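You operate a simulated robot arm through the tools that you are given. There is no shell and no other tool.

Carry out the task below with a simulated robot arm. There is one attempt and no reset: what you move stays moved.

Task
The desk display says OVER. Clear it and creep up to 1100 mm.
Fine: press reset once, lift knob to 1, jog up to the height, then lift knob back to 2. Hand the lifter over live, gate shut, pin out, READY showing. Keep out from under the boom.

It is judged by the outcome, as a careful person would: the job done as asked, and still so three seconds after it is handed in. It fails if anything else is knocked over, pushed out of place, dropped, spilled or broken.

Robot
A 7-joint arm with a two-finger parallel gripper, fixed in place. Base frame: the origin is at the foot of the arm, x ahead of it, y to its left, z up. Lengths are in m, angles in degrees, forces in N, time in s.
With the tool pointing down near the work surface it reaches from about 0.28 to 0.68 m from the base axis. Its first joint turns from -66.0 to 66.0 degrees. Payload 1.57 kg.
Tool frame: the origin (TCP) lies between the finger pads and is the grasp point; the fingertips stand 0.03 m ahead of it; z points along the fingers, y is the line along which they close. The gripper opens to 0.11 m. The fingers are 0.024 m wide and 0.012 m thick; the gripper's body (0.048 by 0.112 m) begins 0.078 m behind the TCP.
Orientation is that of the tool frame in the base frame, as a unit quaternion [w, x, y, z]. With the fingers straight down and closing along the base's y, the tool's x points along the base's -x, its y along +y and its z along -z.

Tools
- The arm moves only by the tool move_arm. Its argument "deltas" is text: rows parted by semicolons, each of 7 numbers parted by spaces: the shift along the tool's x, y, z in mm, then the turn, a rotation vector about the tool's x, y, z in degrees, then the finger opening in mm, from 0 to 110. In form: tx ty tz wx wy wz gripper; .... A call has 1 to 20 rows; each row is the pose to reach, as a shift and turn from the pose commanded when the call began, along the tool's axes at that moment. Rows are played at 5 a second. More than 0.05 m and 8.6 degrees between two rows, or a gripper value outside its range, and nothing of the call is played. Where a pose cannot be reached the arm comes as near as it can. A force on the tool above 40 N (or 10 N above the force at the start of the call, whichever is more), or a blocked arm, ends the call early, and 0.2 s more pass. Each finger travels about 0.108 m/s and halts on what it meets, pressing with about 21 N; the grip force reading is that of the motor and also rises with nothing between the fingers. The clock runs only during rows and for 0.2 s after the last one: add rows that repeat a pose to give the fingers time. It gives the time, the measured TCP pose, the force on the tool (base axes), the opening and the grip force at its end, in the units of the frame above (readings bear some noise), with the torque about the TCP (base axes, N m) and any sound that the robot's microphone picked up.
- Cameras (640 x 400 px; columns grow to the right, rows downward): "scene" is fixed at [0.1543, -0.3877, 1.4112]; the picture's right is [0.79, -0.62, 0.00], its down [-0.34, -0.44, -0.83] and it looks along [0.51, 0.65, -0.56] (base axes); focal length 350 px, centre (320, 200). "wrist" rides on the gripper at [0.07, 0.016, -0.141] in the tool frame; the picture's right is [-0.23, 0.97, 0.00], its down [-0.85, -0.20, -0.48] and it looks along [-0.47, -0.11, 0.88] (tool axes); focal length 222 px, centre (320, 200). There is no depth. A picture from a camera that has moved, and an enlarged one, comes with that camera's place and axes in the base frame and with its lens. The place of the scene camera against the robot may be out by one fixed shift of up to 0.018 m in any direction.
- snapshot(camera): a new picture of that camera. The clock stands still meanwhile.
- inspect(camera, box): a new picture of the part [left, top, right, bottom] of that camera's present view, enlarged. The clock stands still meanwhile.
- job_done(): hands the job in; it is judged then, once.

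Nothing tells you positions but the pictures and the camera data. Unless the task says otherwise, let go and move clear before handing in.

The tools are called by a JSON object that holds its "op" and its "data". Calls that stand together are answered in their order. move_arm: Moves the arm, as the interface text tells. Its arguments: {"type":"object","properties":{"deltas":{"type":"string"}},"required":["deltas"]} The other tools are called the same way: snapshot (camera) takes a picture; inspect (camera, box) takes an enlarged picture of a part of a camera's view; job_done () hands the job in.

At the start:

```text
time_s: 0.0
eef_pos: [0.3371, 0.1238, 1.2163]
tool_rot: [0.0, 0.0, 1.0, 0.0]
wrist_force: [0.1, 1.4, 0.6]
torque: [0.0, -0.02, 0.03]
opening: 0.1097
finger_force: 0.1
```

scene: 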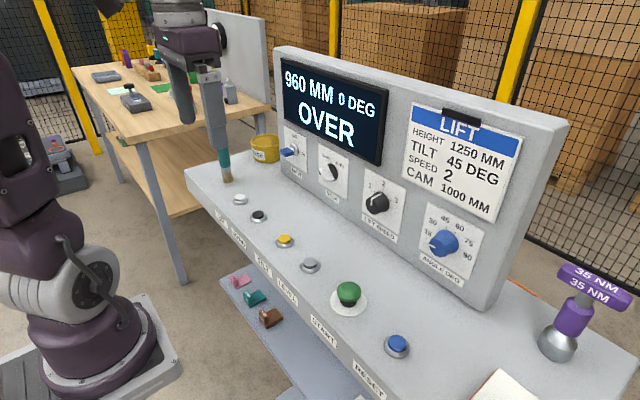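
wrist: 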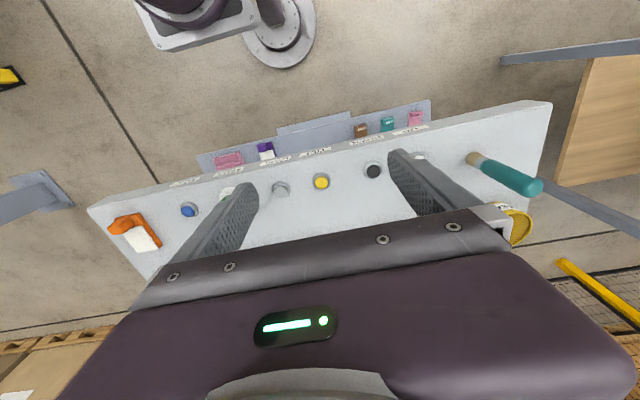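

I see a control desk with a display reading "960 MM 0 DEG / OVER", four small panels with knobs and a row of buttons on the desk. I will look closer at everything before moving.

{"op": "inspect", "data": {"camera": "scene", "box": [260, 40, 420, 240]}}

{"op": "inspect", "data": {"camera": "scene", "box": [180, 170, 340, 300]}}

{"op": "inspect", "data": {"camera": "scene", "box": [260, 240, 440, 400]}}

{"op": "inspect", "data": {"camera": "scene", "box": [390, 80, 640, 400]}}

{"op": "inspect", "data": {"camera": "wrist", "box": [80, 80, 330, 280]}}

{"op": "inspect", "data": {"camera": "wrist", "box": [320, 80, 560, 260]}}

{"op": "inspect", "data": {"camera": "scene", "box": [0, 0, 280, 200]}}

```text
2.00 times, centred on (340, 140) of scene
camera zoom: at [0.1543, -0.3877, 1.4112], right [0.79, -0.62, 0.0], down [-0.34, -0.44, -0.83], along [0.51, 0.65, -0.56], focal length 701 px, centre (280, 320)
```

zoom: 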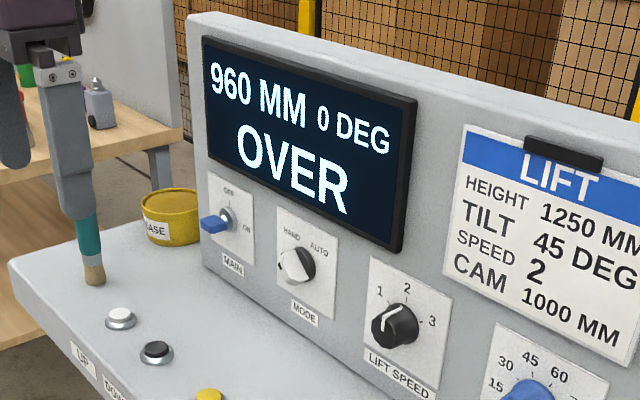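

```text
3.08 times, centred on (260, 235) of scene
camera zoom: at [0.1543, -0.3877, 1.4112], right [0.79, -0.62, 0.0], down [-0.34, -0.44, -0.83], along [0.51, 0.65, -0.56], focal length 1078 px, centre (505, 92)
```

zoom: 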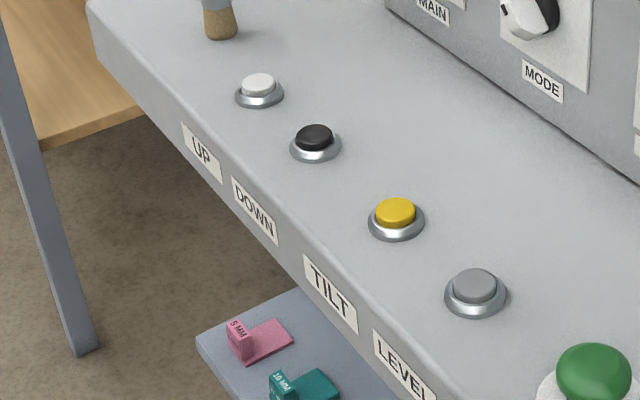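

```text
2.50 times, centred on (350, 320) of scene
camera zoom: at [0.1543, -0.3877, 1.4112], right [0.79, -0.62, 0.0], down [-0.34, -0.44, -0.83], along [0.51, 0.65, -0.56], focal length 876 px, centre (245, -100)
```

zoom: 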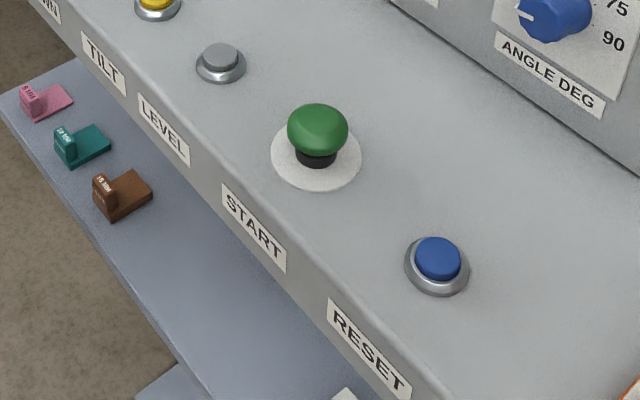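

```text
1.25 times, centred on (515, 240) of scene
camera zoom: at [0.1543, -0.3877, 1.4112], right [0.79, -0.62, 0.0], down [-0.34, -0.44, -0.83], along [0.51, 0.65, -0.56], focal length 438 px, centre (76, 150)
```

zoom: 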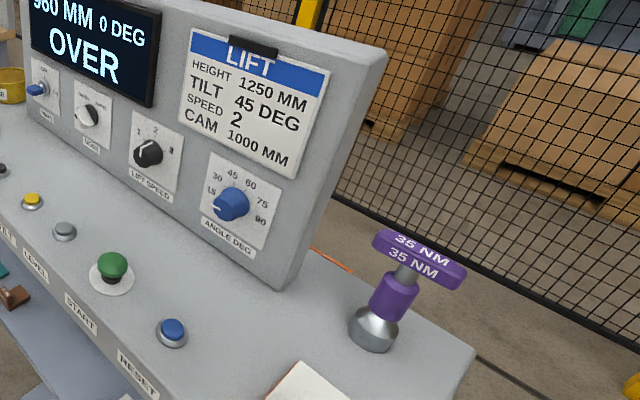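

```text
2.00 times, centred on (205, 180) of wrist
camera zoom: at [0.2676, 0.1408, 1.3572], right [0.23, 0.97, 0.0], down [0.85, -0.2, 0.48], along [0.47, -0.11, -0.88], focal length 444 px, centre (550, 240)
```

zoom: 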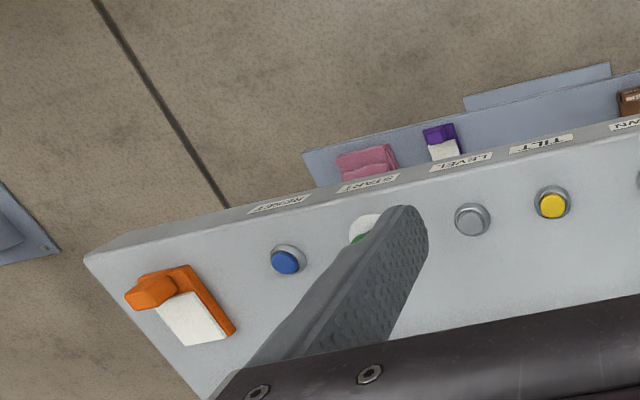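

```text
2.22 times, centred on (440, 170) of wrist
camera zoom: at [0.2676, 0.1408, 1.3572], right [0.23, 0.97, 0.0], down [0.85, -0.2, 0.48], along [0.47, -0.11, -0.88], focal length 494 px, centre (53, 267)
```

zoom: 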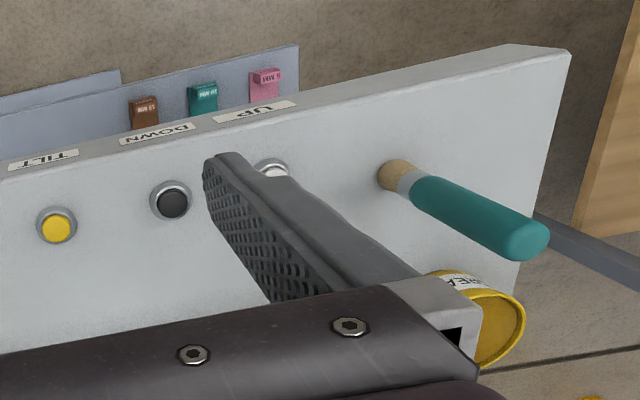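

```text
2.00 times, centred on (140, 100) of scene
camera zoom: at [0.1543, -0.3877, 1.4112], right [0.79, -0.62, 0.0], down [-0.34, -0.44, -0.83], along [0.51, 0.65, -0.56], focal length 701 px, centre (680, 400)
```

zoom: 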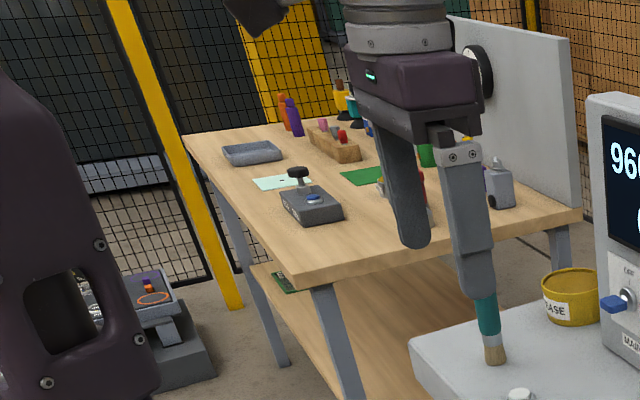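

The desk buttons read UP, DOWN, TILT, LEVEL, START, RESET from left to right. I have not found the lifter, gate or pin yet, so I'll zoom in on the rest of the scene.

{"op": "inspect", "data": {"camera": "scene", "box": [30, 120, 110, 200]}}

{"op": "inspect", "data": {"camera": "scene", "box": [70, 30, 190, 130]}}

{"op": "inspect", "data": {"camera": "scene", "box": [430, 0, 640, 200]}}

{"op": "inspect", "data": {"camera": "scene", "box": [270, 110, 350, 200]}}

{"op": "inspect", "data": {"camera": "scene", "box": [340, 160, 480, 290]}}

{"op": "inspect", "data": {"camera": "wrist", "box": [0, 0, 320, 200]}}

{"op": "inspect", "data": {"camera": "wrist", "box": [440, 180, 640, 330]}}

```text
5.00 times, centred on (70, 160) of scene
camera zoom: at [0.1543, -0.3877, 1.4112], right [0.79, -0.62, 0.0], down [-0.34, -0.44, -0.83], along [0.51, 0.65, -0.56], focal length 1752 px, centre (1570, 400)
```

zoom: 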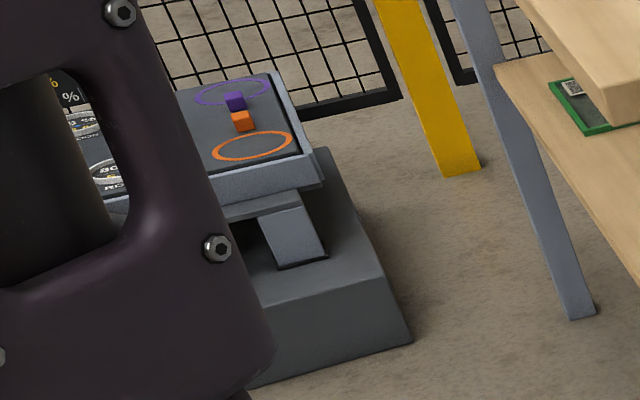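

```text
4.00 times, centred on (130, 80) of scene
camera zoom: at [0.1543, -0.3877, 1.4112], right [0.79, -0.62, 0.0], down [-0.34, -0.44, -0.83], along [0.51, 0.65, -0.56], focal length 1401 px, centre (1080, 680)
```

zoom: 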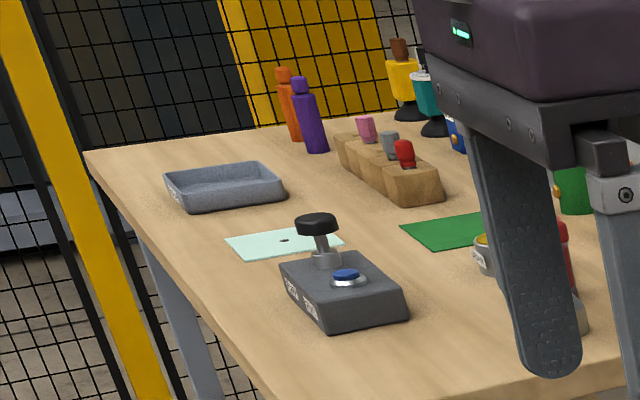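

```text
2.00 times, centred on (535, 100) of scene
camera zoom: at [0.1543, -0.3877, 1.4112], right [0.79, -0.62, 0.0], down [-0.34, -0.44, -0.83], along [0.51, 0.65, -0.56], focal length 701 px, centre (-110, 400)
```

zoom: 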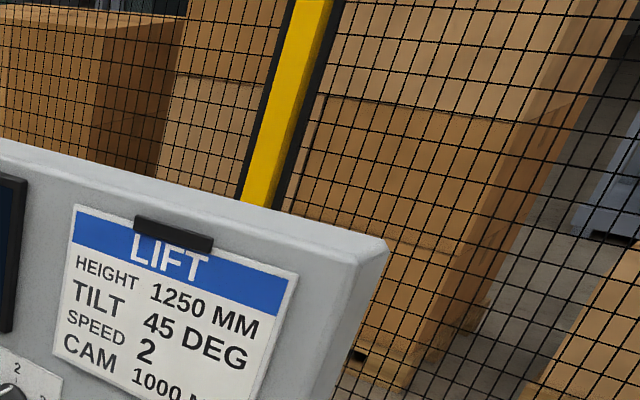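

```text
4.44 times, centred on (310, 155) of scene
camera zoom: at [0.1543, -0.3877, 1.4112], right [0.79, -0.62, 0.0], down [-0.34, -0.44, -0.83], along [0.51, 0.65, -0.56], focal length 1557 px, centre (364, 400)
```

zoom: 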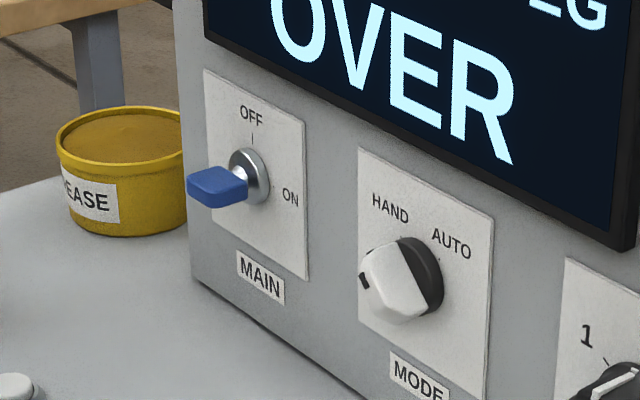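

```text
3.08 times, centred on (410, 225) of scene
camera zoom: at [0.1543, -0.3877, 1.4112], right [0.79, -0.62, 0.0], down [-0.34, -0.44, -0.83], along [0.51, 0.65, -0.56], focal length 1078 px, centre (43, 123)
```

zoom: 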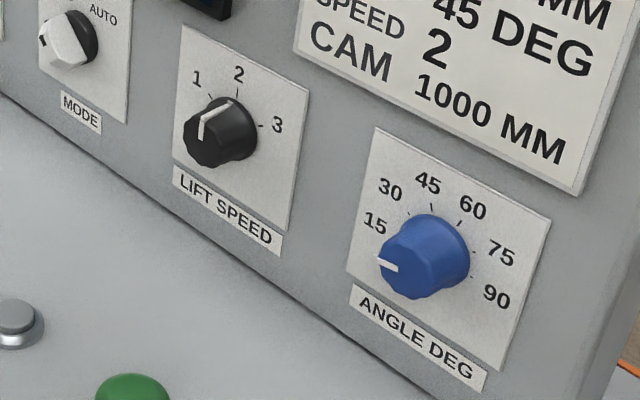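

```text
2.00 times, centred on (160, 100) of wrist
camera zoom: at [0.2676, 0.1408, 1.3572], right [0.23, 0.97, 0.0], down [0.85, -0.2, 0.48], along [0.47, -0.11, -0.88], focal length 444 px, centre (640, 400)
```

zoom: 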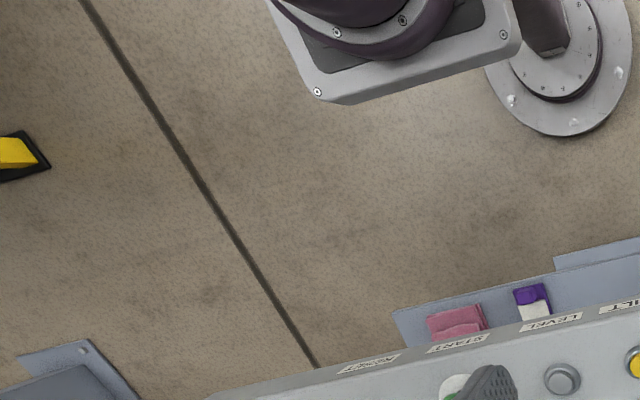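

```text
2.67 times, centred on (540, 255) of wrist
camera zoom: at [0.2676, 0.1408, 1.3572], right [0.23, 0.97, 0.0], down [0.85, -0.2, 0.48], along [0.47, -0.11, -0.88], focal length 592 px, centre (-267, 53)
```

zoom: 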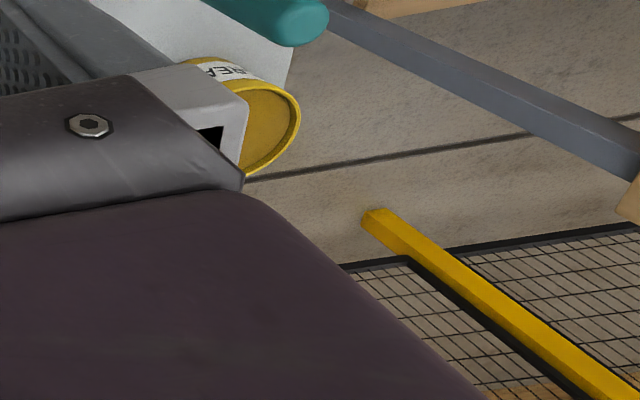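

The desk is clear enough to me: MAIN key, MODE, LIFT SPEED (at 2) and ANGLE, with the buttons in front of them. I'll tilt the hand up in free air to view the panel face-on and look for the lifter, gate and pin.

{"op": "move_arm", "data": {"deltas": "0 0 0 0 -8 0 110; 0 0 0 0 -16 0 110; 0 0 0 0 -24 0 110; 0 0 0 0 -32 0 110; 0 0 0 0 -40 0 110"}}

{"op": "snapshot", "data": {"camera": "wrist"}}

{"op": "snapshot", "data": {"camera": "scene"}}

```text
time_s: 1.2
eef_pos: [0.3371, 0.1244, 1.2158]
tool_rot: [0.343, 0.0, 0.939, 0.0]
wrist_force: [-0.1, -0.1, -0.1]
torque: [-0.01, -0.02, -0.01]
opening: 0.11
finger_force: 0.1
```

```text
taken
camera wrist: at [0.1928, 0.1409, 1.2791], right [0.17, 0.97, 0.15], down [0.35, -0.2, 0.92], along [0.92, -0.11, -0.37], focal length 222 px, centre (320, 200)
```

wrist: 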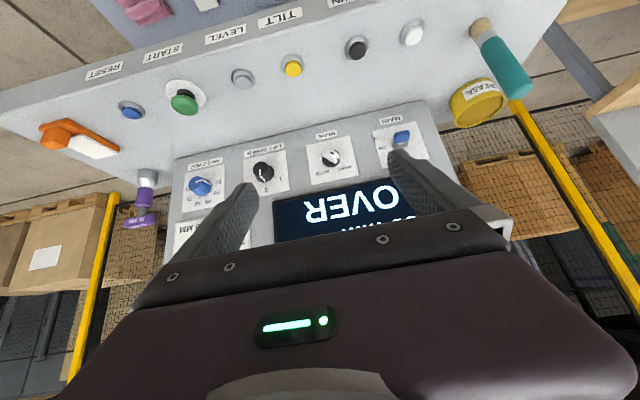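

```text
taken
```

scene: 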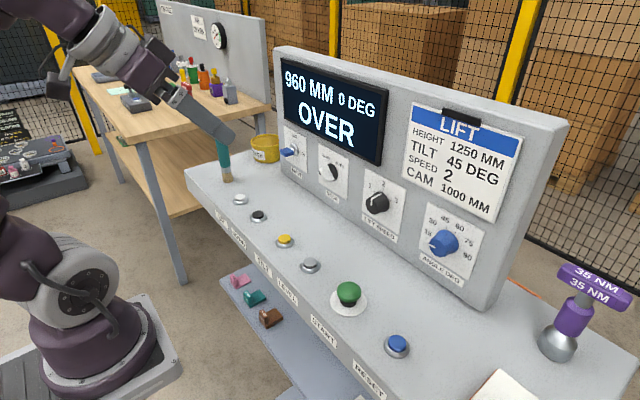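

The panel is now in view, upside-down in the wrist picture. I'll zoom in on the knob states and on the left part of the scene, which the arm was hiding before.

{"op": "inspect", "data": {"camera": "wrist", "box": [160, 110, 320, 210]}}

{"op": "inspect", "data": {"camera": "wrist", "box": [290, 90, 450, 190]}}

{"op": "inspect", "data": {"camera": "wrist", "box": [0, 80, 200, 260]}}

{"op": "inspect", "data": {"camera": "scene", "box": [0, 90, 100, 210]}}

{"op": "inspect", "data": {"camera": "scene", "box": [80, 0, 280, 130]}}

```text
4.00 times, centred on (240, 160) of wrist
camera zoom: at [0.1928, 0.1409, 1.2791], right [0.17, 0.97, 0.15], down [0.35, -0.2, 0.92], along [0.92, -0.11, -0.37], focal length 888 px, centre (640, 360)
```

zoom: 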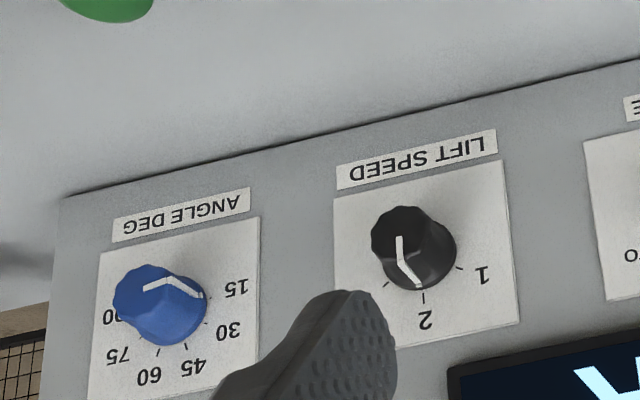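

```text
4.00 times, centred on (370, 140) of wrist
camera zoom: at [0.1928, 0.1409, 1.2791], right [0.17, 0.97, 0.15], down [0.35, -0.2, 0.92], along [0.92, -0.11, -0.37], focal length 888 px, centre (120, 440)
```

zoom: 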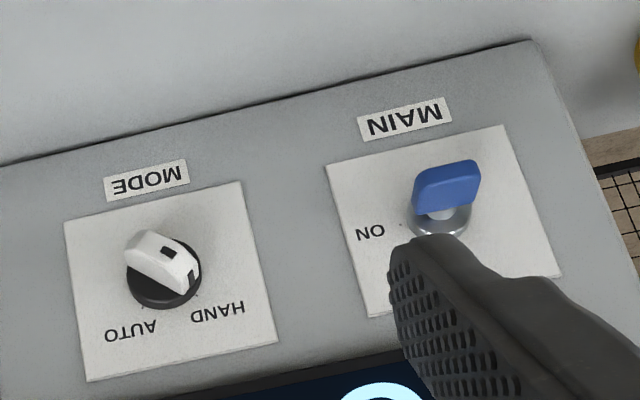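

```text
2.22 times, centred on (100, 170) of wrist
camera zoom: at [0.1928, 0.1409, 1.2791], right [0.17, 0.97, 0.15], down [0.35, -0.2, 0.92], along [0.92, -0.11, -0.37], focal length 494 px, centre (809, 267)
```

zoom: 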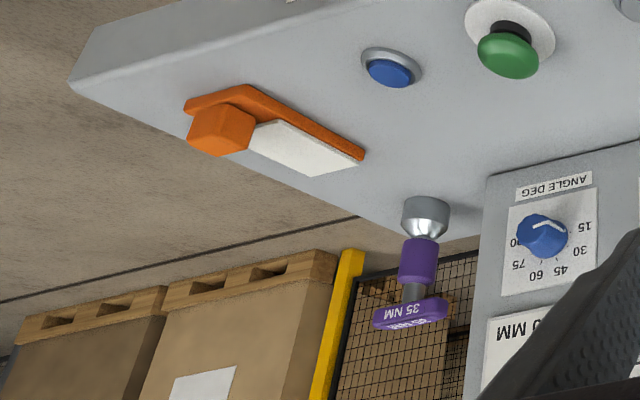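

```text
3.33 times, centred on (50, 150) of scene
camera zoom: at [0.1543, -0.3877, 1.4112], right [0.79, -0.62, 0.0], down [-0.34, -0.44, -0.83], along [0.51, 0.65, -0.56], focal length 1168 px, centre (1220, 367)
```

zoom: 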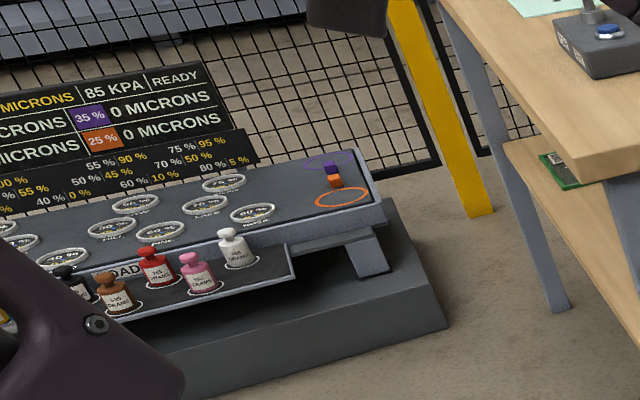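

```text
3.08 times, centred on (180, 65) of scene
camera zoom: at [0.1543, -0.3877, 1.4112], right [0.79, -0.62, 0.0], down [-0.34, -0.44, -0.83], along [0.51, 0.65, -0.56], focal length 1078 px, centre (751, 615)
```

zoom: 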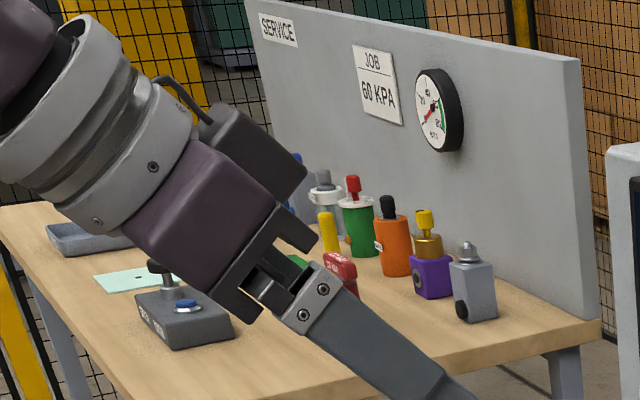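

Other stations (a vibration rig on the left and a service bench) belong to other jobs, so I'll leave them alone. The lifter must be out of view on the right, so I'll swing the hand at height about 30° to the right to find it, going no lower.

{"op": "move_arm", "data": {"deltas": "-8.6 -36.3 7.2 3.86 0 4.6 110; -14.2 -73.2 11.9 7.72 0 9.19 110; -16.8 -110.6 14.1 11.57 0 13.79 110; -16.4 -148.2 13.8 15.43 0 18.38 110; -13 -185.6 10.9 19.29 0 22.98 110"}}

{"op": "snapshot", "data": {"camera": "wrist"}}

{"op": "snapshot", "data": {"camera": "scene"}}

```text
time_s: 2.4
eef_pos: [0.3547, -0.0629, 1.2153]
tool_rot: [0.33, 0.244, 0.907, -0.089]
wrist_force: [-1.1, 0.9, 0.5]
torque: [0.05, 0.01, 0.01]
opening: 0.1097
finger_force: 0.1
```

```text
taken
camera wrist: at [0.2378, 0.0239, 1.2796], right [0.64, 0.76, 0.15], down [0.2, -0.35, 0.92], along [0.74, -0.56, -0.37], focal length 222 px, centre (320, 200)
```

wrist: 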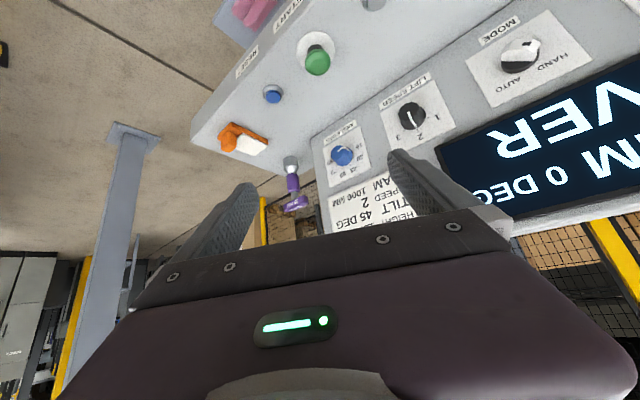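

```text
taken
```

scene: 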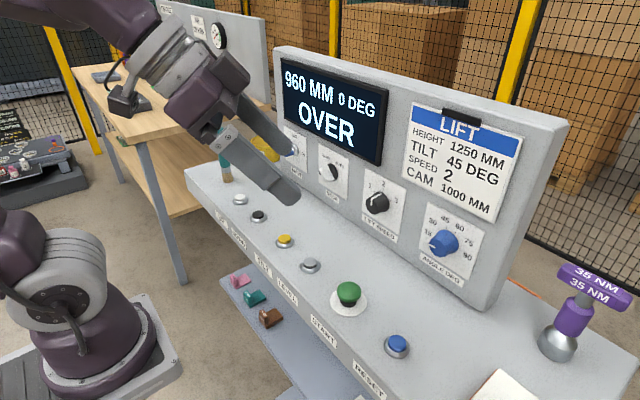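

A blue-grey mast stands at the right, roughly 1.7 m away, and is probably the lifter. I'll yaw only the wrist further right, keeping the hand where it is, to see it and its gate and pin.

{"op": "move_arm", "data": {"deltas": "0 0 0 5.14 0 6.13 110; 0 0 0 10.29 0 12.26 110; 0 0 0 15.43 0 18.38 110; 0 0 0 20.58 0 24.51 110; 0 0 0 25.7 0 30.64 110"}}

{"op": "snapshot", "data": {"camera": "wrist"}}

{"op": "snapshot", "data": {"camera": "scene"}}

```text
time_s: 3.6
eef_pos: [0.354, -0.0605, 1.2153]
tool_rot: [0.28, 0.541, 0.769, -0.196]
wrist_force: [-0.8, 0.1, -0.2]
torque: [-0.02, 0.02, -0.02]
opening: 0.1101
finger_force: 0.0
```

```text
taken
camera wrist: at [0.3206, 0.08, 1.2791], right [0.97, 0.17, 0.15], down [-0.07, -0.39, 0.92], along [0.21, -0.9, -0.37], focal length 222 px, centre (320, 200)
```

wrist: 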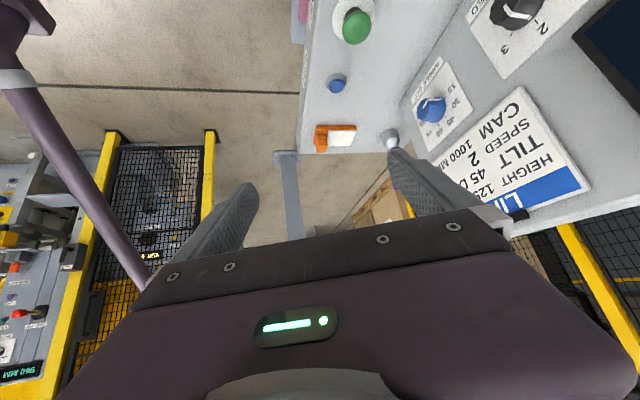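

```text
taken
```

scene: 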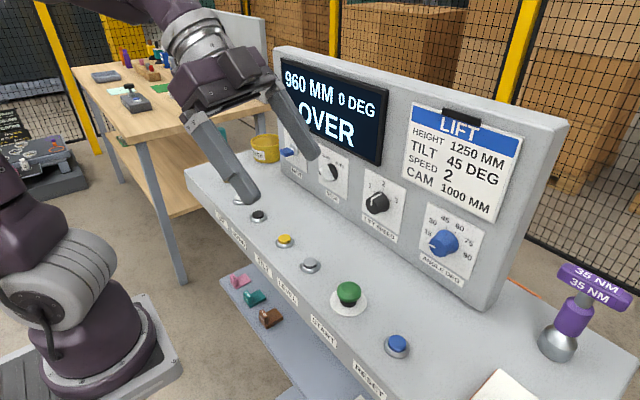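

There is a fenced gate with yellow posts and a machine beyond it showing "960 MM", with a post standing in front of the desk's far end. I'll zoom in on those.

{"op": "inspect", "data": {"camera": "wrist", "box": [0, 110, 140, 400]}}

{"op": "inspect", "data": {"camera": "wrist", "box": [80, 120, 250, 290]}}

{"op": "inspect", "data": {"camera": "wrist", "box": [230, 60, 430, 240]}}

{"op": "inspect", "data": {"camera": "wrist", "box": [400, 0, 600, 220]}}

```text
1.38 times, centred on (70, 255) of wrist
camera zoom: at [0.3206, 0.08, 1.2791], right [0.97, 0.17, 0.15], down [-0.07, -0.39, 0.92], along [0.21, -0.9, -0.37], focal length 306 px, centre (665, 124)
```

zoom: 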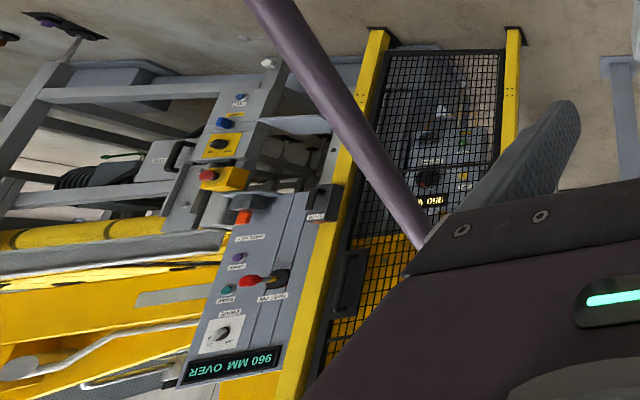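

```text
2.35 times, centred on (165, 205) of wrist
camera zoom: at [0.3206, 0.08, 1.2791], right [0.97, 0.17, 0.15], down [-0.07, -0.39, 0.92], along [0.21, -0.9, -0.37], focal length 523 px, centre (685, 188)
```

zoom: 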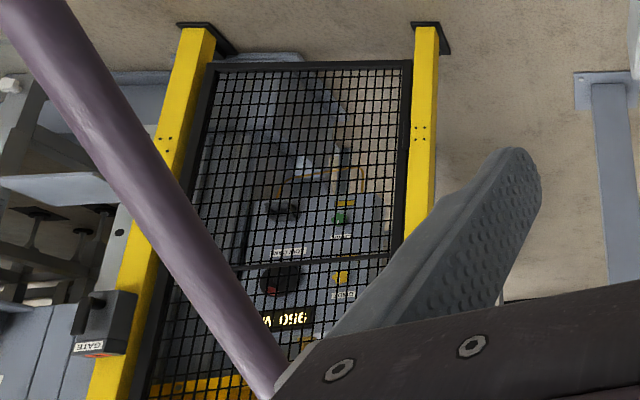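

```text
2.22 times, centred on (330, 150) of wrist
camera zoom: at [0.3206, 0.08, 1.2791], right [0.97, 0.17, 0.15], down [-0.07, -0.39, 0.92], along [0.21, -0.9, -0.37], focal length 494 px, centre (298, 311)
```

zoom: 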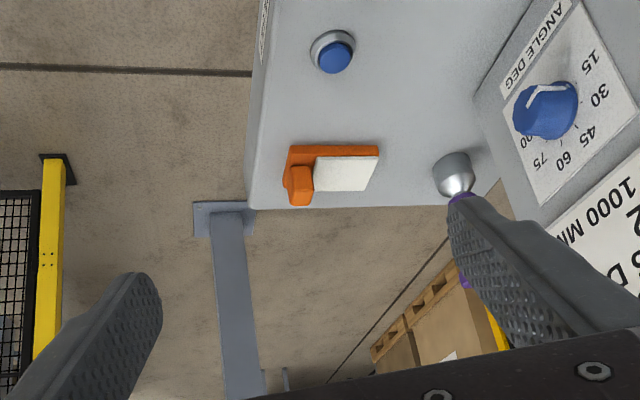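

```text
1.82 times, centred on (500, 110) of wrist
camera zoom: at [0.3206, 0.08, 1.2791], right [0.97, 0.17, 0.15], down [-0.07, -0.39, 0.92], along [0.21, -0.9, -0.37], focal length 404 px, centre (-7, 364)
```

zoom: 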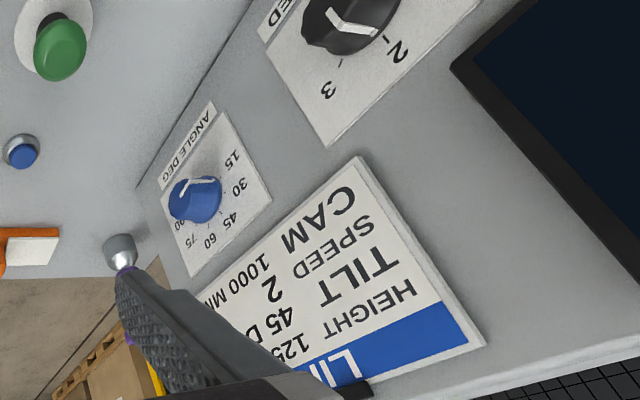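

The lifter is a separate machine behind a gated fence, well out of reach, and its own display also reads "960 MM OVER". I'll turn the wrist a little more to read its gate, pin and live state.

{"op": "move_arm", "data": {"deltas": "0 0 0 5.14 0 6.13 110; 0 0 0 10.29 0 12.26 110; 0 0 0 15.43 0 18.38 110; 0 0 0 20.58 0 24.51 110"}}

{"op": "snapshot", "data": {"camera": "wrist"}}

{"op": "inspect", "data": {"camera": "wrist", "box": [0, 100, 200, 300]}}

{"op": "inspect", "data": {"camera": "wrist", "box": [100, 100, 300, 300]}}

```text
time_s: 4.6
eef_pos: [0.3556, -0.061, 1.2173]
tool_rot: [0.216, 0.731, 0.59, -0.265]
wrist_force: [0.9, -0.2, -0.5]
torque: [-0.01, -0.01, 0.02]
opening: 0.1098
finger_force: 0.0
```

```text
taken
camera wrist: at [0.4007, 0.0764, 1.2793], right [0.92, -0.38, 0.15], down [-0.27, -0.3, 0.92], along [-0.3, -0.88, -0.37], focal length 222 px, centre (320, 200)
```

wrist: 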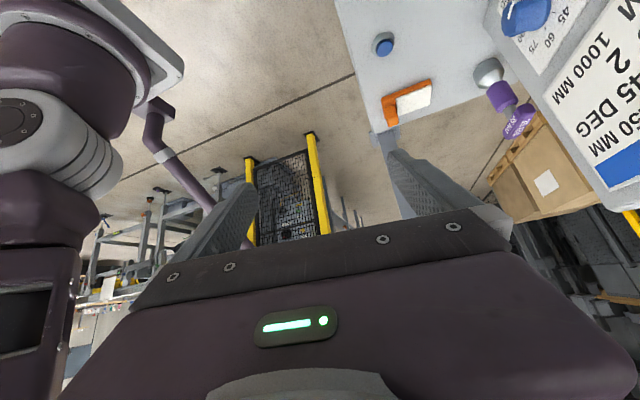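

```text
2.00 times, centred on (100, 200) of wrist
camera zoom: at [0.4007, 0.0764, 1.2793], right [0.92, -0.38, 0.15], down [-0.27, -0.3, 0.92], along [-0.3, -0.88, -0.37], focal length 444 px, centre (760, 200)
```

zoom: 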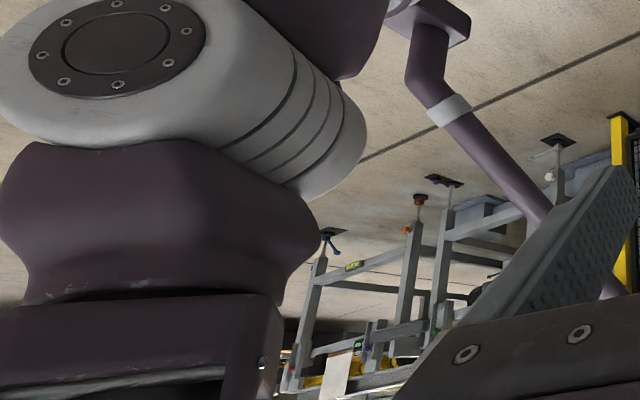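

```text
2.00 times, centred on (200, 200) of wrist
camera zoom: at [0.4007, 0.0764, 1.2793], right [0.92, -0.38, 0.15], down [-0.27, -0.3, 0.92], along [-0.3, -0.88, -0.37], focal length 444 px, centre (560, 200)
```

zoom: 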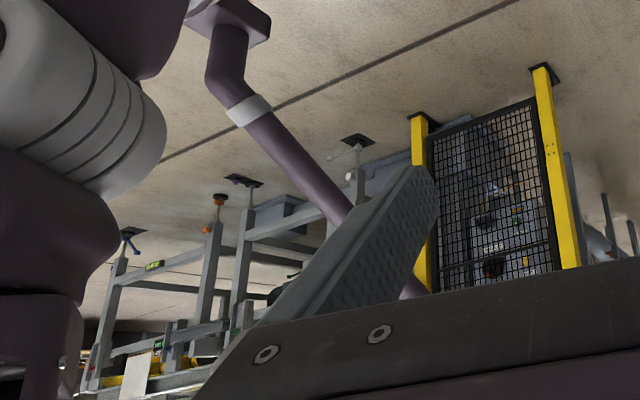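

I now have what I need: the lifter is out of reach behind its gate, and all my work is at the desk. From two wrist views I place RESET near (0.466, -0.229, 0.91), UP near (0.458, 0.305, 0.91) and the LIFT SPEED knob near (0.607, -0.025, 1.02). I'll turn the wrist back to face the panel and close the fingers.

{"op": "move_arm", "data": {"deltas": "0 0 0 -5.466 0 -6.511 110; 0 0 0 -10.93 0 -13.02 110; 0 0 0 -16.4 0 -19.53 110; 0 0 0 -21.86 0 -26.04 110; 0 0 0 -27.33 0 -32.55 110; 0 0 0 -32.8 0 -39.07 110; 0 0 0 -38.26 0 -45.58 80; 0 0 0 -43.73 0 -52.09 50; 0 0 0 -49.19 0 -58.6 20; 0 0 0 -54.66 0 -65.11 0; 0 0 0 -60.13 0 -71.62 0; 0 0 0 -65.59 0 -78.13 0; 0 0 0 -65.59 0 -78.13 0"}}

{"op": "snapshot", "data": {"camera": "wrist"}}

{"op": "snapshot", "data": {"camera": "scene"}}

```text
time_s: 7.4
eef_pos: [0.3547, -0.0613, 1.2148]
tool_rot: [0.342, -0.001, 0.94, 0.0]
wrist_force: [-0.7, 0.2, 0.2]
torque: [0.0, -0.03, -0.03]
opening: 0.0
finger_force: 20.7
```

```text
taken
camera wrist: at [0.2098, -0.0449, 1.2791], right [0.17, 0.97, 0.15], down [0.35, -0.2, 0.92], along [0.92, -0.11, -0.37], focal length 222 px, centre (320, 200)
```

wrist: 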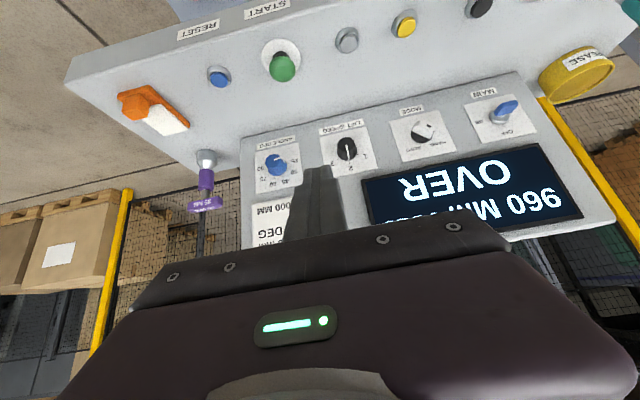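

```text
taken
```

scene: 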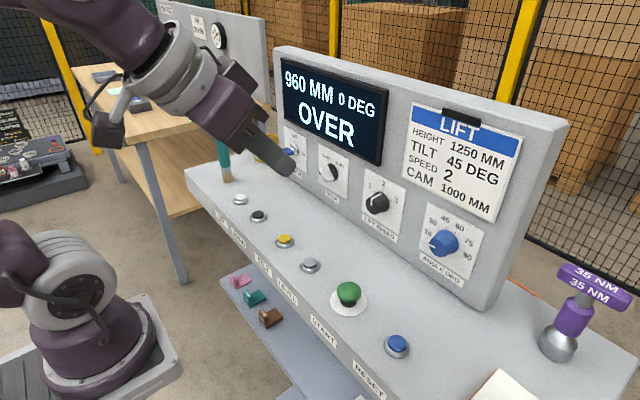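

I have a good view of the panel with the fingers closed. I'll zoom in to triangulate the knobs and the panel face.

{"op": "inspect", "data": {"camera": "wrist", "box": [240, 100, 400, 200]}}

{"op": "inspect", "data": {"camera": "wrist", "box": [390, 70, 550, 170]}}

{"op": "inspect", "data": {"camera": "wrist", "box": [100, 40, 320, 220]}}

```text
4.00 times, centred on (320, 150) of wrist
camera zoom: at [0.2098, -0.0449, 1.2791], right [0.17, 0.97, 0.15], down [0.35, -0.2, 0.92], along [0.92, -0.11, -0.37], focal length 888 px, centre (320, 400)
```

zoom: 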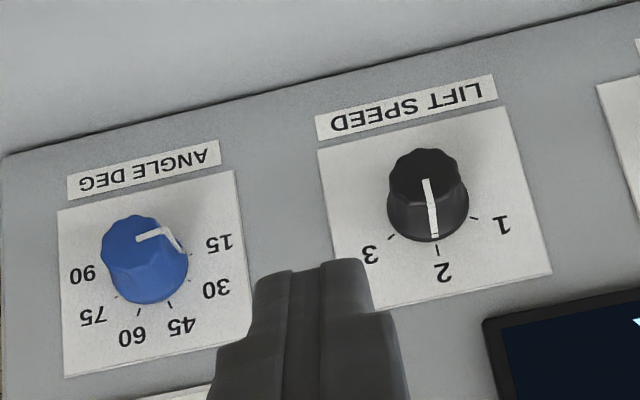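

```text
4.00 times, centred on (470, 120) of wrist
camera zoom: at [0.2098, -0.0449, 1.2791], right [0.17, 0.97, 0.15], down [0.35, -0.2, 0.92], along [0.92, -0.11, -0.37], focal length 888 px, centre (-280, 520)
```

zoom: 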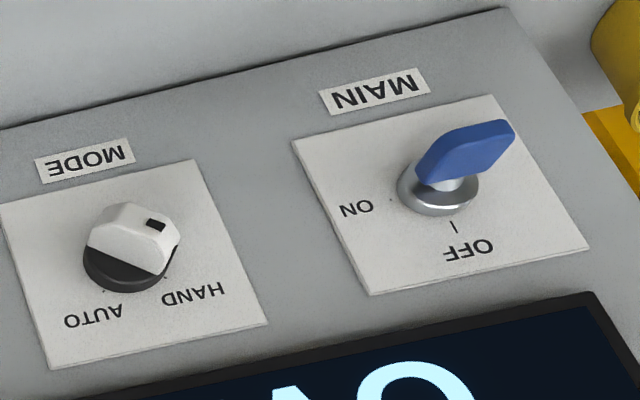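

```text
2.22 times, centred on (210, 130) of wrist
camera zoom: at [0.2098, -0.0449, 1.2791], right [0.17, 0.97, 0.15], down [0.35, -0.2, 0.92], along [0.92, -0.11, -0.37], focal length 494 px, centre (564, 356)
```

zoom: 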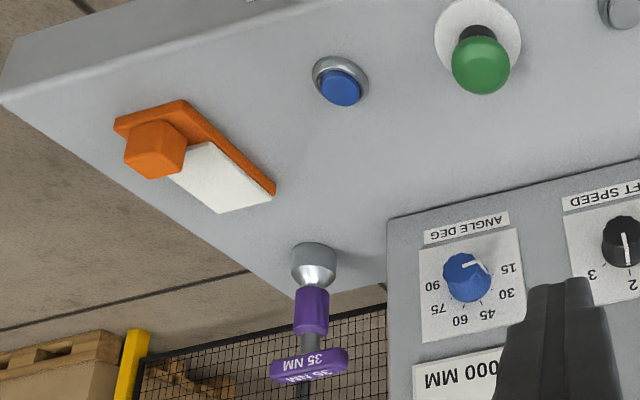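

The LIFT SPEED knob is confirmed at 2, MODE on HAND and MAIN on ON. Better triangulation puts RESET at about (0.457, -0.212, 0.926). I'll point the closed fingers straight down and hover about 9 cm above it.

{"op": "move_arm", "data": {"deltas": "3.5 -18.8 24 0 8 0 0; 6.9 -37.6 48.1 0 16 0 0; 10.4 -56.3 72.1 0 24 0 0; 13.8 -75.1 96.1 0 32 0 0; 17.3 -93.9 120.1 0 40 0 0; 20.8 -112.6 144.2 0 40 0 0; 24.2 -131.4 168.2 0 40 0 0; 27.7 -150.2 192.2 0 40 0 0; 27.7 -150.2 192.2 0 40 0 0"}}

{"op": "snapshot", "data": {"camera": "wrist"}}

{"op": "snapshot", "data": {"camera": "scene"}}

```text
time_s: 9.4
eef_pos: [0.4556, -0.2122, 1.0514]
tool_rot: [0.0, 0.0, 1.0, 0.001]
wrist_force: [0.0, -0.7, 0.4]
torque: [0.01, 0.01, 0.01]
opening: 0.0002
finger_force: 21.2
```

```text
taken
camera wrist: at [0.3863, -0.195, 1.1918], right [0.23, 0.97, 0.0], down [0.86, -0.2, 0.48], along [0.47, -0.11, -0.88], focal length 222 px, centre (320, 200)
```

wrist: 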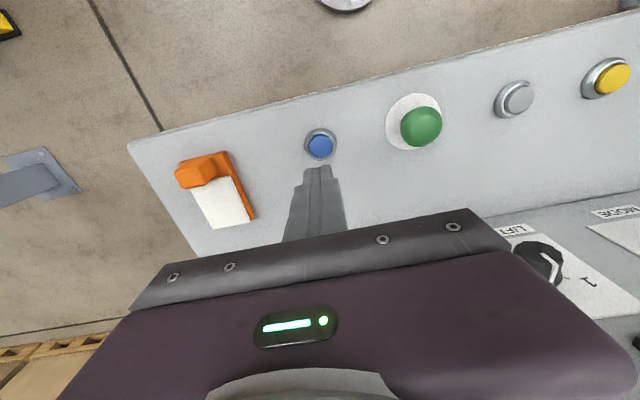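

```text
taken
```

scene: 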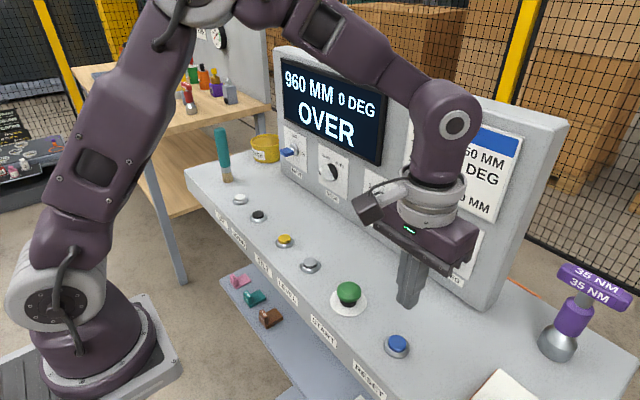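

RESET sits directly beneath the closed fingertips; I make its top z ≈ 0.927, so contact should come at TCP z ≈ 0.957. I'll descend to just above it first.

{"op": "move_arm", "data": {"deltas": "0 0 30 0 0 0 0; 0 0 60 0 0 0 0; 0 0 82 0 0 0 0; 0 0 82 0 0 0 0"}}

{"op": "snapshot", "data": {"camera": "wrist"}}

{"op": "inspect", "data": {"camera": "scene", "box": [320, 240, 480, 380]}}

```text
time_s: 10.4
eef_pos: [0.4565, -0.2112, 0.9688]
tool_rot: [0.0, 0.0, 1.0, 0.001]
wrist_force: [-0.4, -0.4, 0.1]
torque: [0.05, -0.02, -0.01]
opening: 0.0
finger_force: 20.8
```

```text
taken
camera wrist: at [0.3871, -0.195, 1.1103], right [0.23, 0.97, 0.0], down [0.85, -0.2, 0.48], along [0.47, -0.11, -0.88], focal length 222 px, centre (320, 200)
```

wrist: 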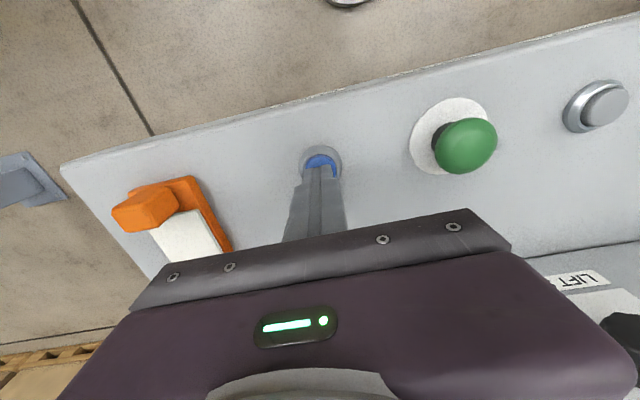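

```text
2.86 times, centred on (400, 310) of scene
camera zoom: at [0.1543, -0.3877, 1.4112], right [0.79, -0.62, 0.0], down [-0.34, -0.44, -0.83], along [0.51, 0.65, -0.56], focal length 1001 px, centre (91, -114)
```

zoom: 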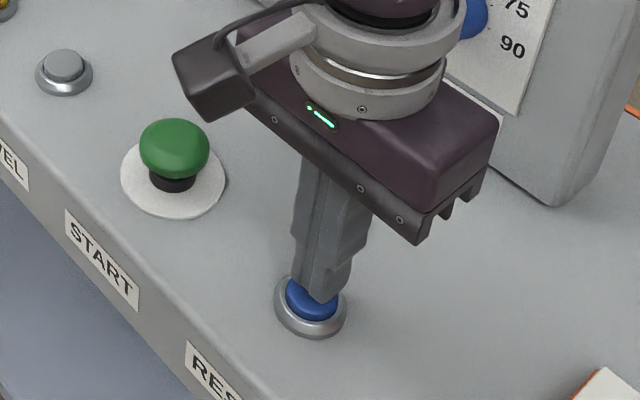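

The tips are about 1 cm above the blue RESET cap and centred. I'll descend slowly in small steps, watching the force and the display.

{"op": "move_arm", "data": {"deltas": "0 0 4 0 0 0 0; 0 0 8 0 0 0 0; 0 0 10 0 0 0 0; 0 0 12 0 0 0 0"}}

{"op": "inspect", "data": {"camera": "scene", "box": [270, 60, 430, 180]}}

```text
time_s: 11.4
eef_pos: [0.4556, -0.2111, 0.9577]
tool_rot: [0.001, 0.0, 1.0, 0.0]
wrist_force: [-2.2, 1.4, 19.6]
torque: [0.01, 0.06, -0.08]
opening: 0.0002
finger_force: 21.1
heard: click
```

```text
3.33 times, centred on (350, 120) of scene
camera zoom: at [0.1539, -0.3876, 1.4113], right [0.79, -0.62, 0.0], down [-0.34, -0.44, -0.83], along [0.51, 0.65, -0.56], focal length 1168 px, centre (220, 467)
```

zoom: 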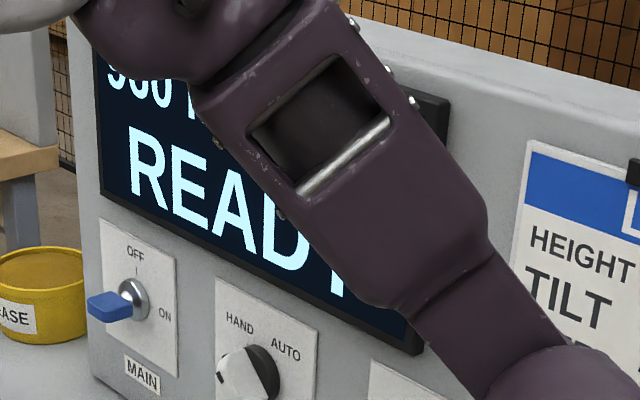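

A click was heard and the display now shows READY. I'll lift straight up off the button.

{"op": "move_arm", "data": {"deltas": "0 0 -10 0 0 0 0; 0 0 -40 0 0 0 0; 0 0 -80 0 0 0 0; 0 0 -120 0 0 0 0; 0 0 -150 0 0 0 0"}}

{"op": "snapshot", "data": {"camera": "scene"}}

{"op": "snapshot", "data": {"camera": "wrist"}}

```text
time_s: 12.6
eef_pos: [0.4571, -0.211, 1.1083]
tool_rot: [-0.001, 0.0, 1.0, 0.0]
wrist_force: [1.1, -0.2, 0.6]
torque: [0.01, 0.01, 0.02]
opening: 0.0
finger_force: 20.9
```

```text
taken
```

scene: 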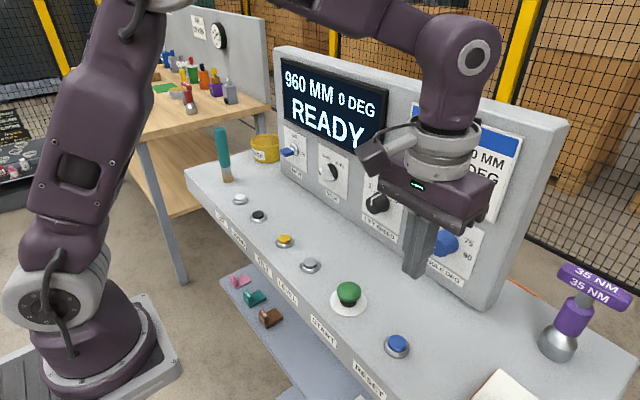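

```text
taken
camera wrist: at [0.387, -0.1949, 1.2484], right [0.23, 0.97, 0.0], down [0.85, -0.2, 0.48], along [0.47, -0.11, -0.88], focal length 222 px, centre (320, 200)
```

wrist: 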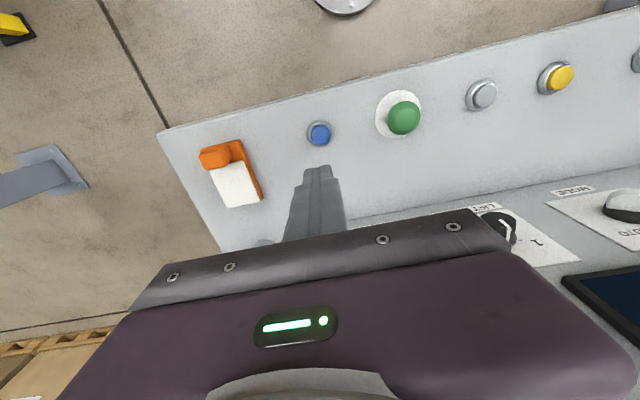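

The lift display shows "960 MM 0 DEG READY". Next is the LIFT SPEED knob, which I'll grip from the front. I'll first bring the hand horizontal at a safe height, facing the panel.

{"op": "move_arm", "data": {"deltas": "5.2 17.4 -8.4 0 -8.2 0 0; 10.4 34.7 -16.7 0 -16.4 0 0; 15.5 52.1 -25.1 0 -24.5 0 0; 20.7 69.5 -33.5 0 -32.7 0 0; 25.9 86.8 -41.8 0 -40.9 0 0; 31.1 104.2 -50.2 0 -49.1 0 0; 36.3 121.5 -58.5 0 -57.3 0 0; 41.5 138.9 -66.9 0 -65.5 0 0; 46.6 156.3 -75.3 0 -73.6 0 0; 51.8 173.6 -83.6 0 -81.8 0 0; 57 191 -92 0 -90 0 0; 57 191 -92 0 -90 0 0"}}

{"op": "snapshot", "data": {"camera": "wrist"}}

{"op": "snapshot", "data": {"camera": "scene"}}

```text
time_s: 15.2
eef_pos: [0.4294, -0.0465, 1.2904]
tool_rot: [0.707, 0.0, 0.707, 0.001]
wrist_force: [-0.6, 0.1, -0.1]
torque: [-0.02, 0.03, 0.04]
opening: 0.0
finger_force: 20.9
out of reach, approached as far as the arm can: row 9, 10, 11, 12
```

```text
taken
camera wrist: at [0.2882, -0.0306, 1.2209], right [0.0, 0.97, 0.23], down [-0.48, -0.2, 0.86], along [0.88, -0.11, 0.47], focal length 222 px, centre (320, 200)
```

wrist: 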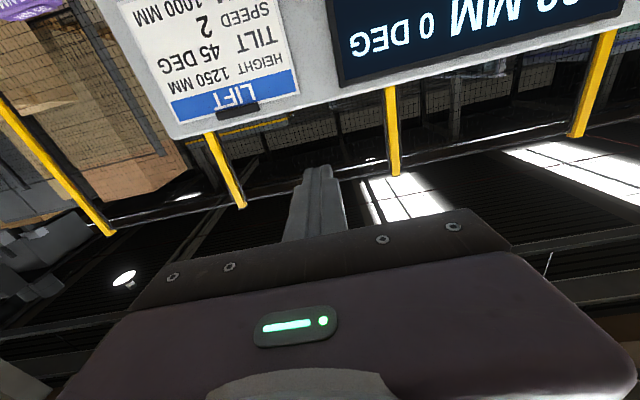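

```text
taken
```

scene: 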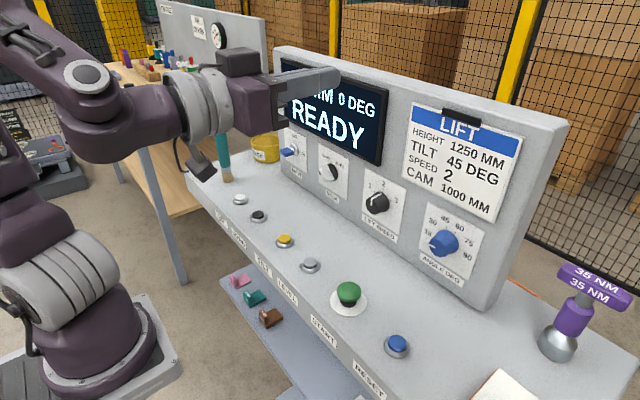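

The hand is horizontal, but the arm could not tuck in that close, so it stopped at (0.43, -0.05, 1.29). Further out should be reachable. I'll move forward a little and check where it settles.

{"op": "move_arm", "data": {"deltas": "0 0 20 0 0 0 0; 0 0 40 0 0 0 0; 0 0 60 0 0 0 0; 0 0 80 0 0 0 0; 0 0 80 0 0 0 0"}}

```text
time_s: 16.4
eef_pos: [0.5081, -0.0463, 1.2906]
tool_rot: [0.707, 0.0, 0.707, 0.0]
wrist_force: [0.7, -0.1, 1.1]
torque: [0.0, -0.01, 0.01]
opening: 0.0
finger_force: 21.2
```

The commanded pose follows the reached one, which is good. I'll descend in front of the panel, keeping well back from it, to see how low the horizontal hand can go.

{"op": "move_arm", "data": {"deltas": "25 5 0 0 0 0 0; 50 10 0 0 0 0 0; 75 15 0 0 0 0 0; 100 20 0 0 0 0 0; 125 26 0 0 0 0 0; 150 26 0 0 0 0 0; 150 26 0 0 0 0 0"}}

{"op": "snapshot", "data": {"camera": "scene"}}

{"op": "snapshot", "data": {"camera": "wrist"}}

```text
time_s: 18.0
eef_pos: [0.5551, -0.0416, 1.1769]
tool_rot: [0.706, 0.0, 0.708, 0.0]
wrist_force: [-0.1, 0.2, 0.6]
torque: [-0.03, -0.03, -0.02]
opening: 0.0001
finger_force: 21.2
out of reach, approached as far as the arm can: row 2, 3, 4, 5, 6, 7
```

```text
taken
```

scene: 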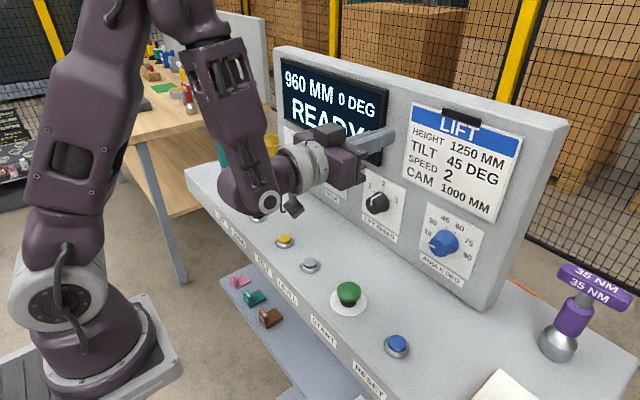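

```text
taken
camera wrist: at [0.4136, -0.0261, 1.1078], right [0.0, 0.97, 0.23], down [-0.48, -0.2, 0.85], along [0.88, -0.11, 0.47], focal length 222 px, centre (320, 200)
```

wrist: 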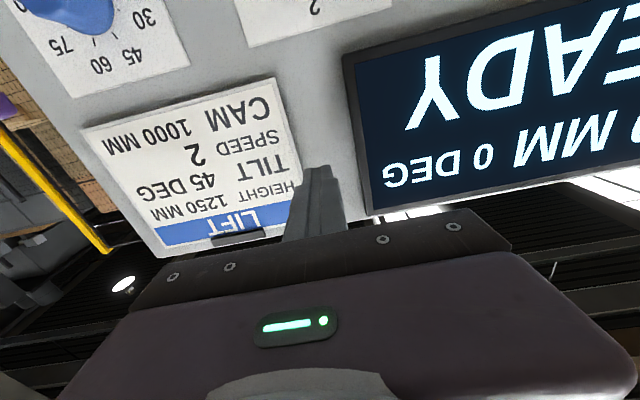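

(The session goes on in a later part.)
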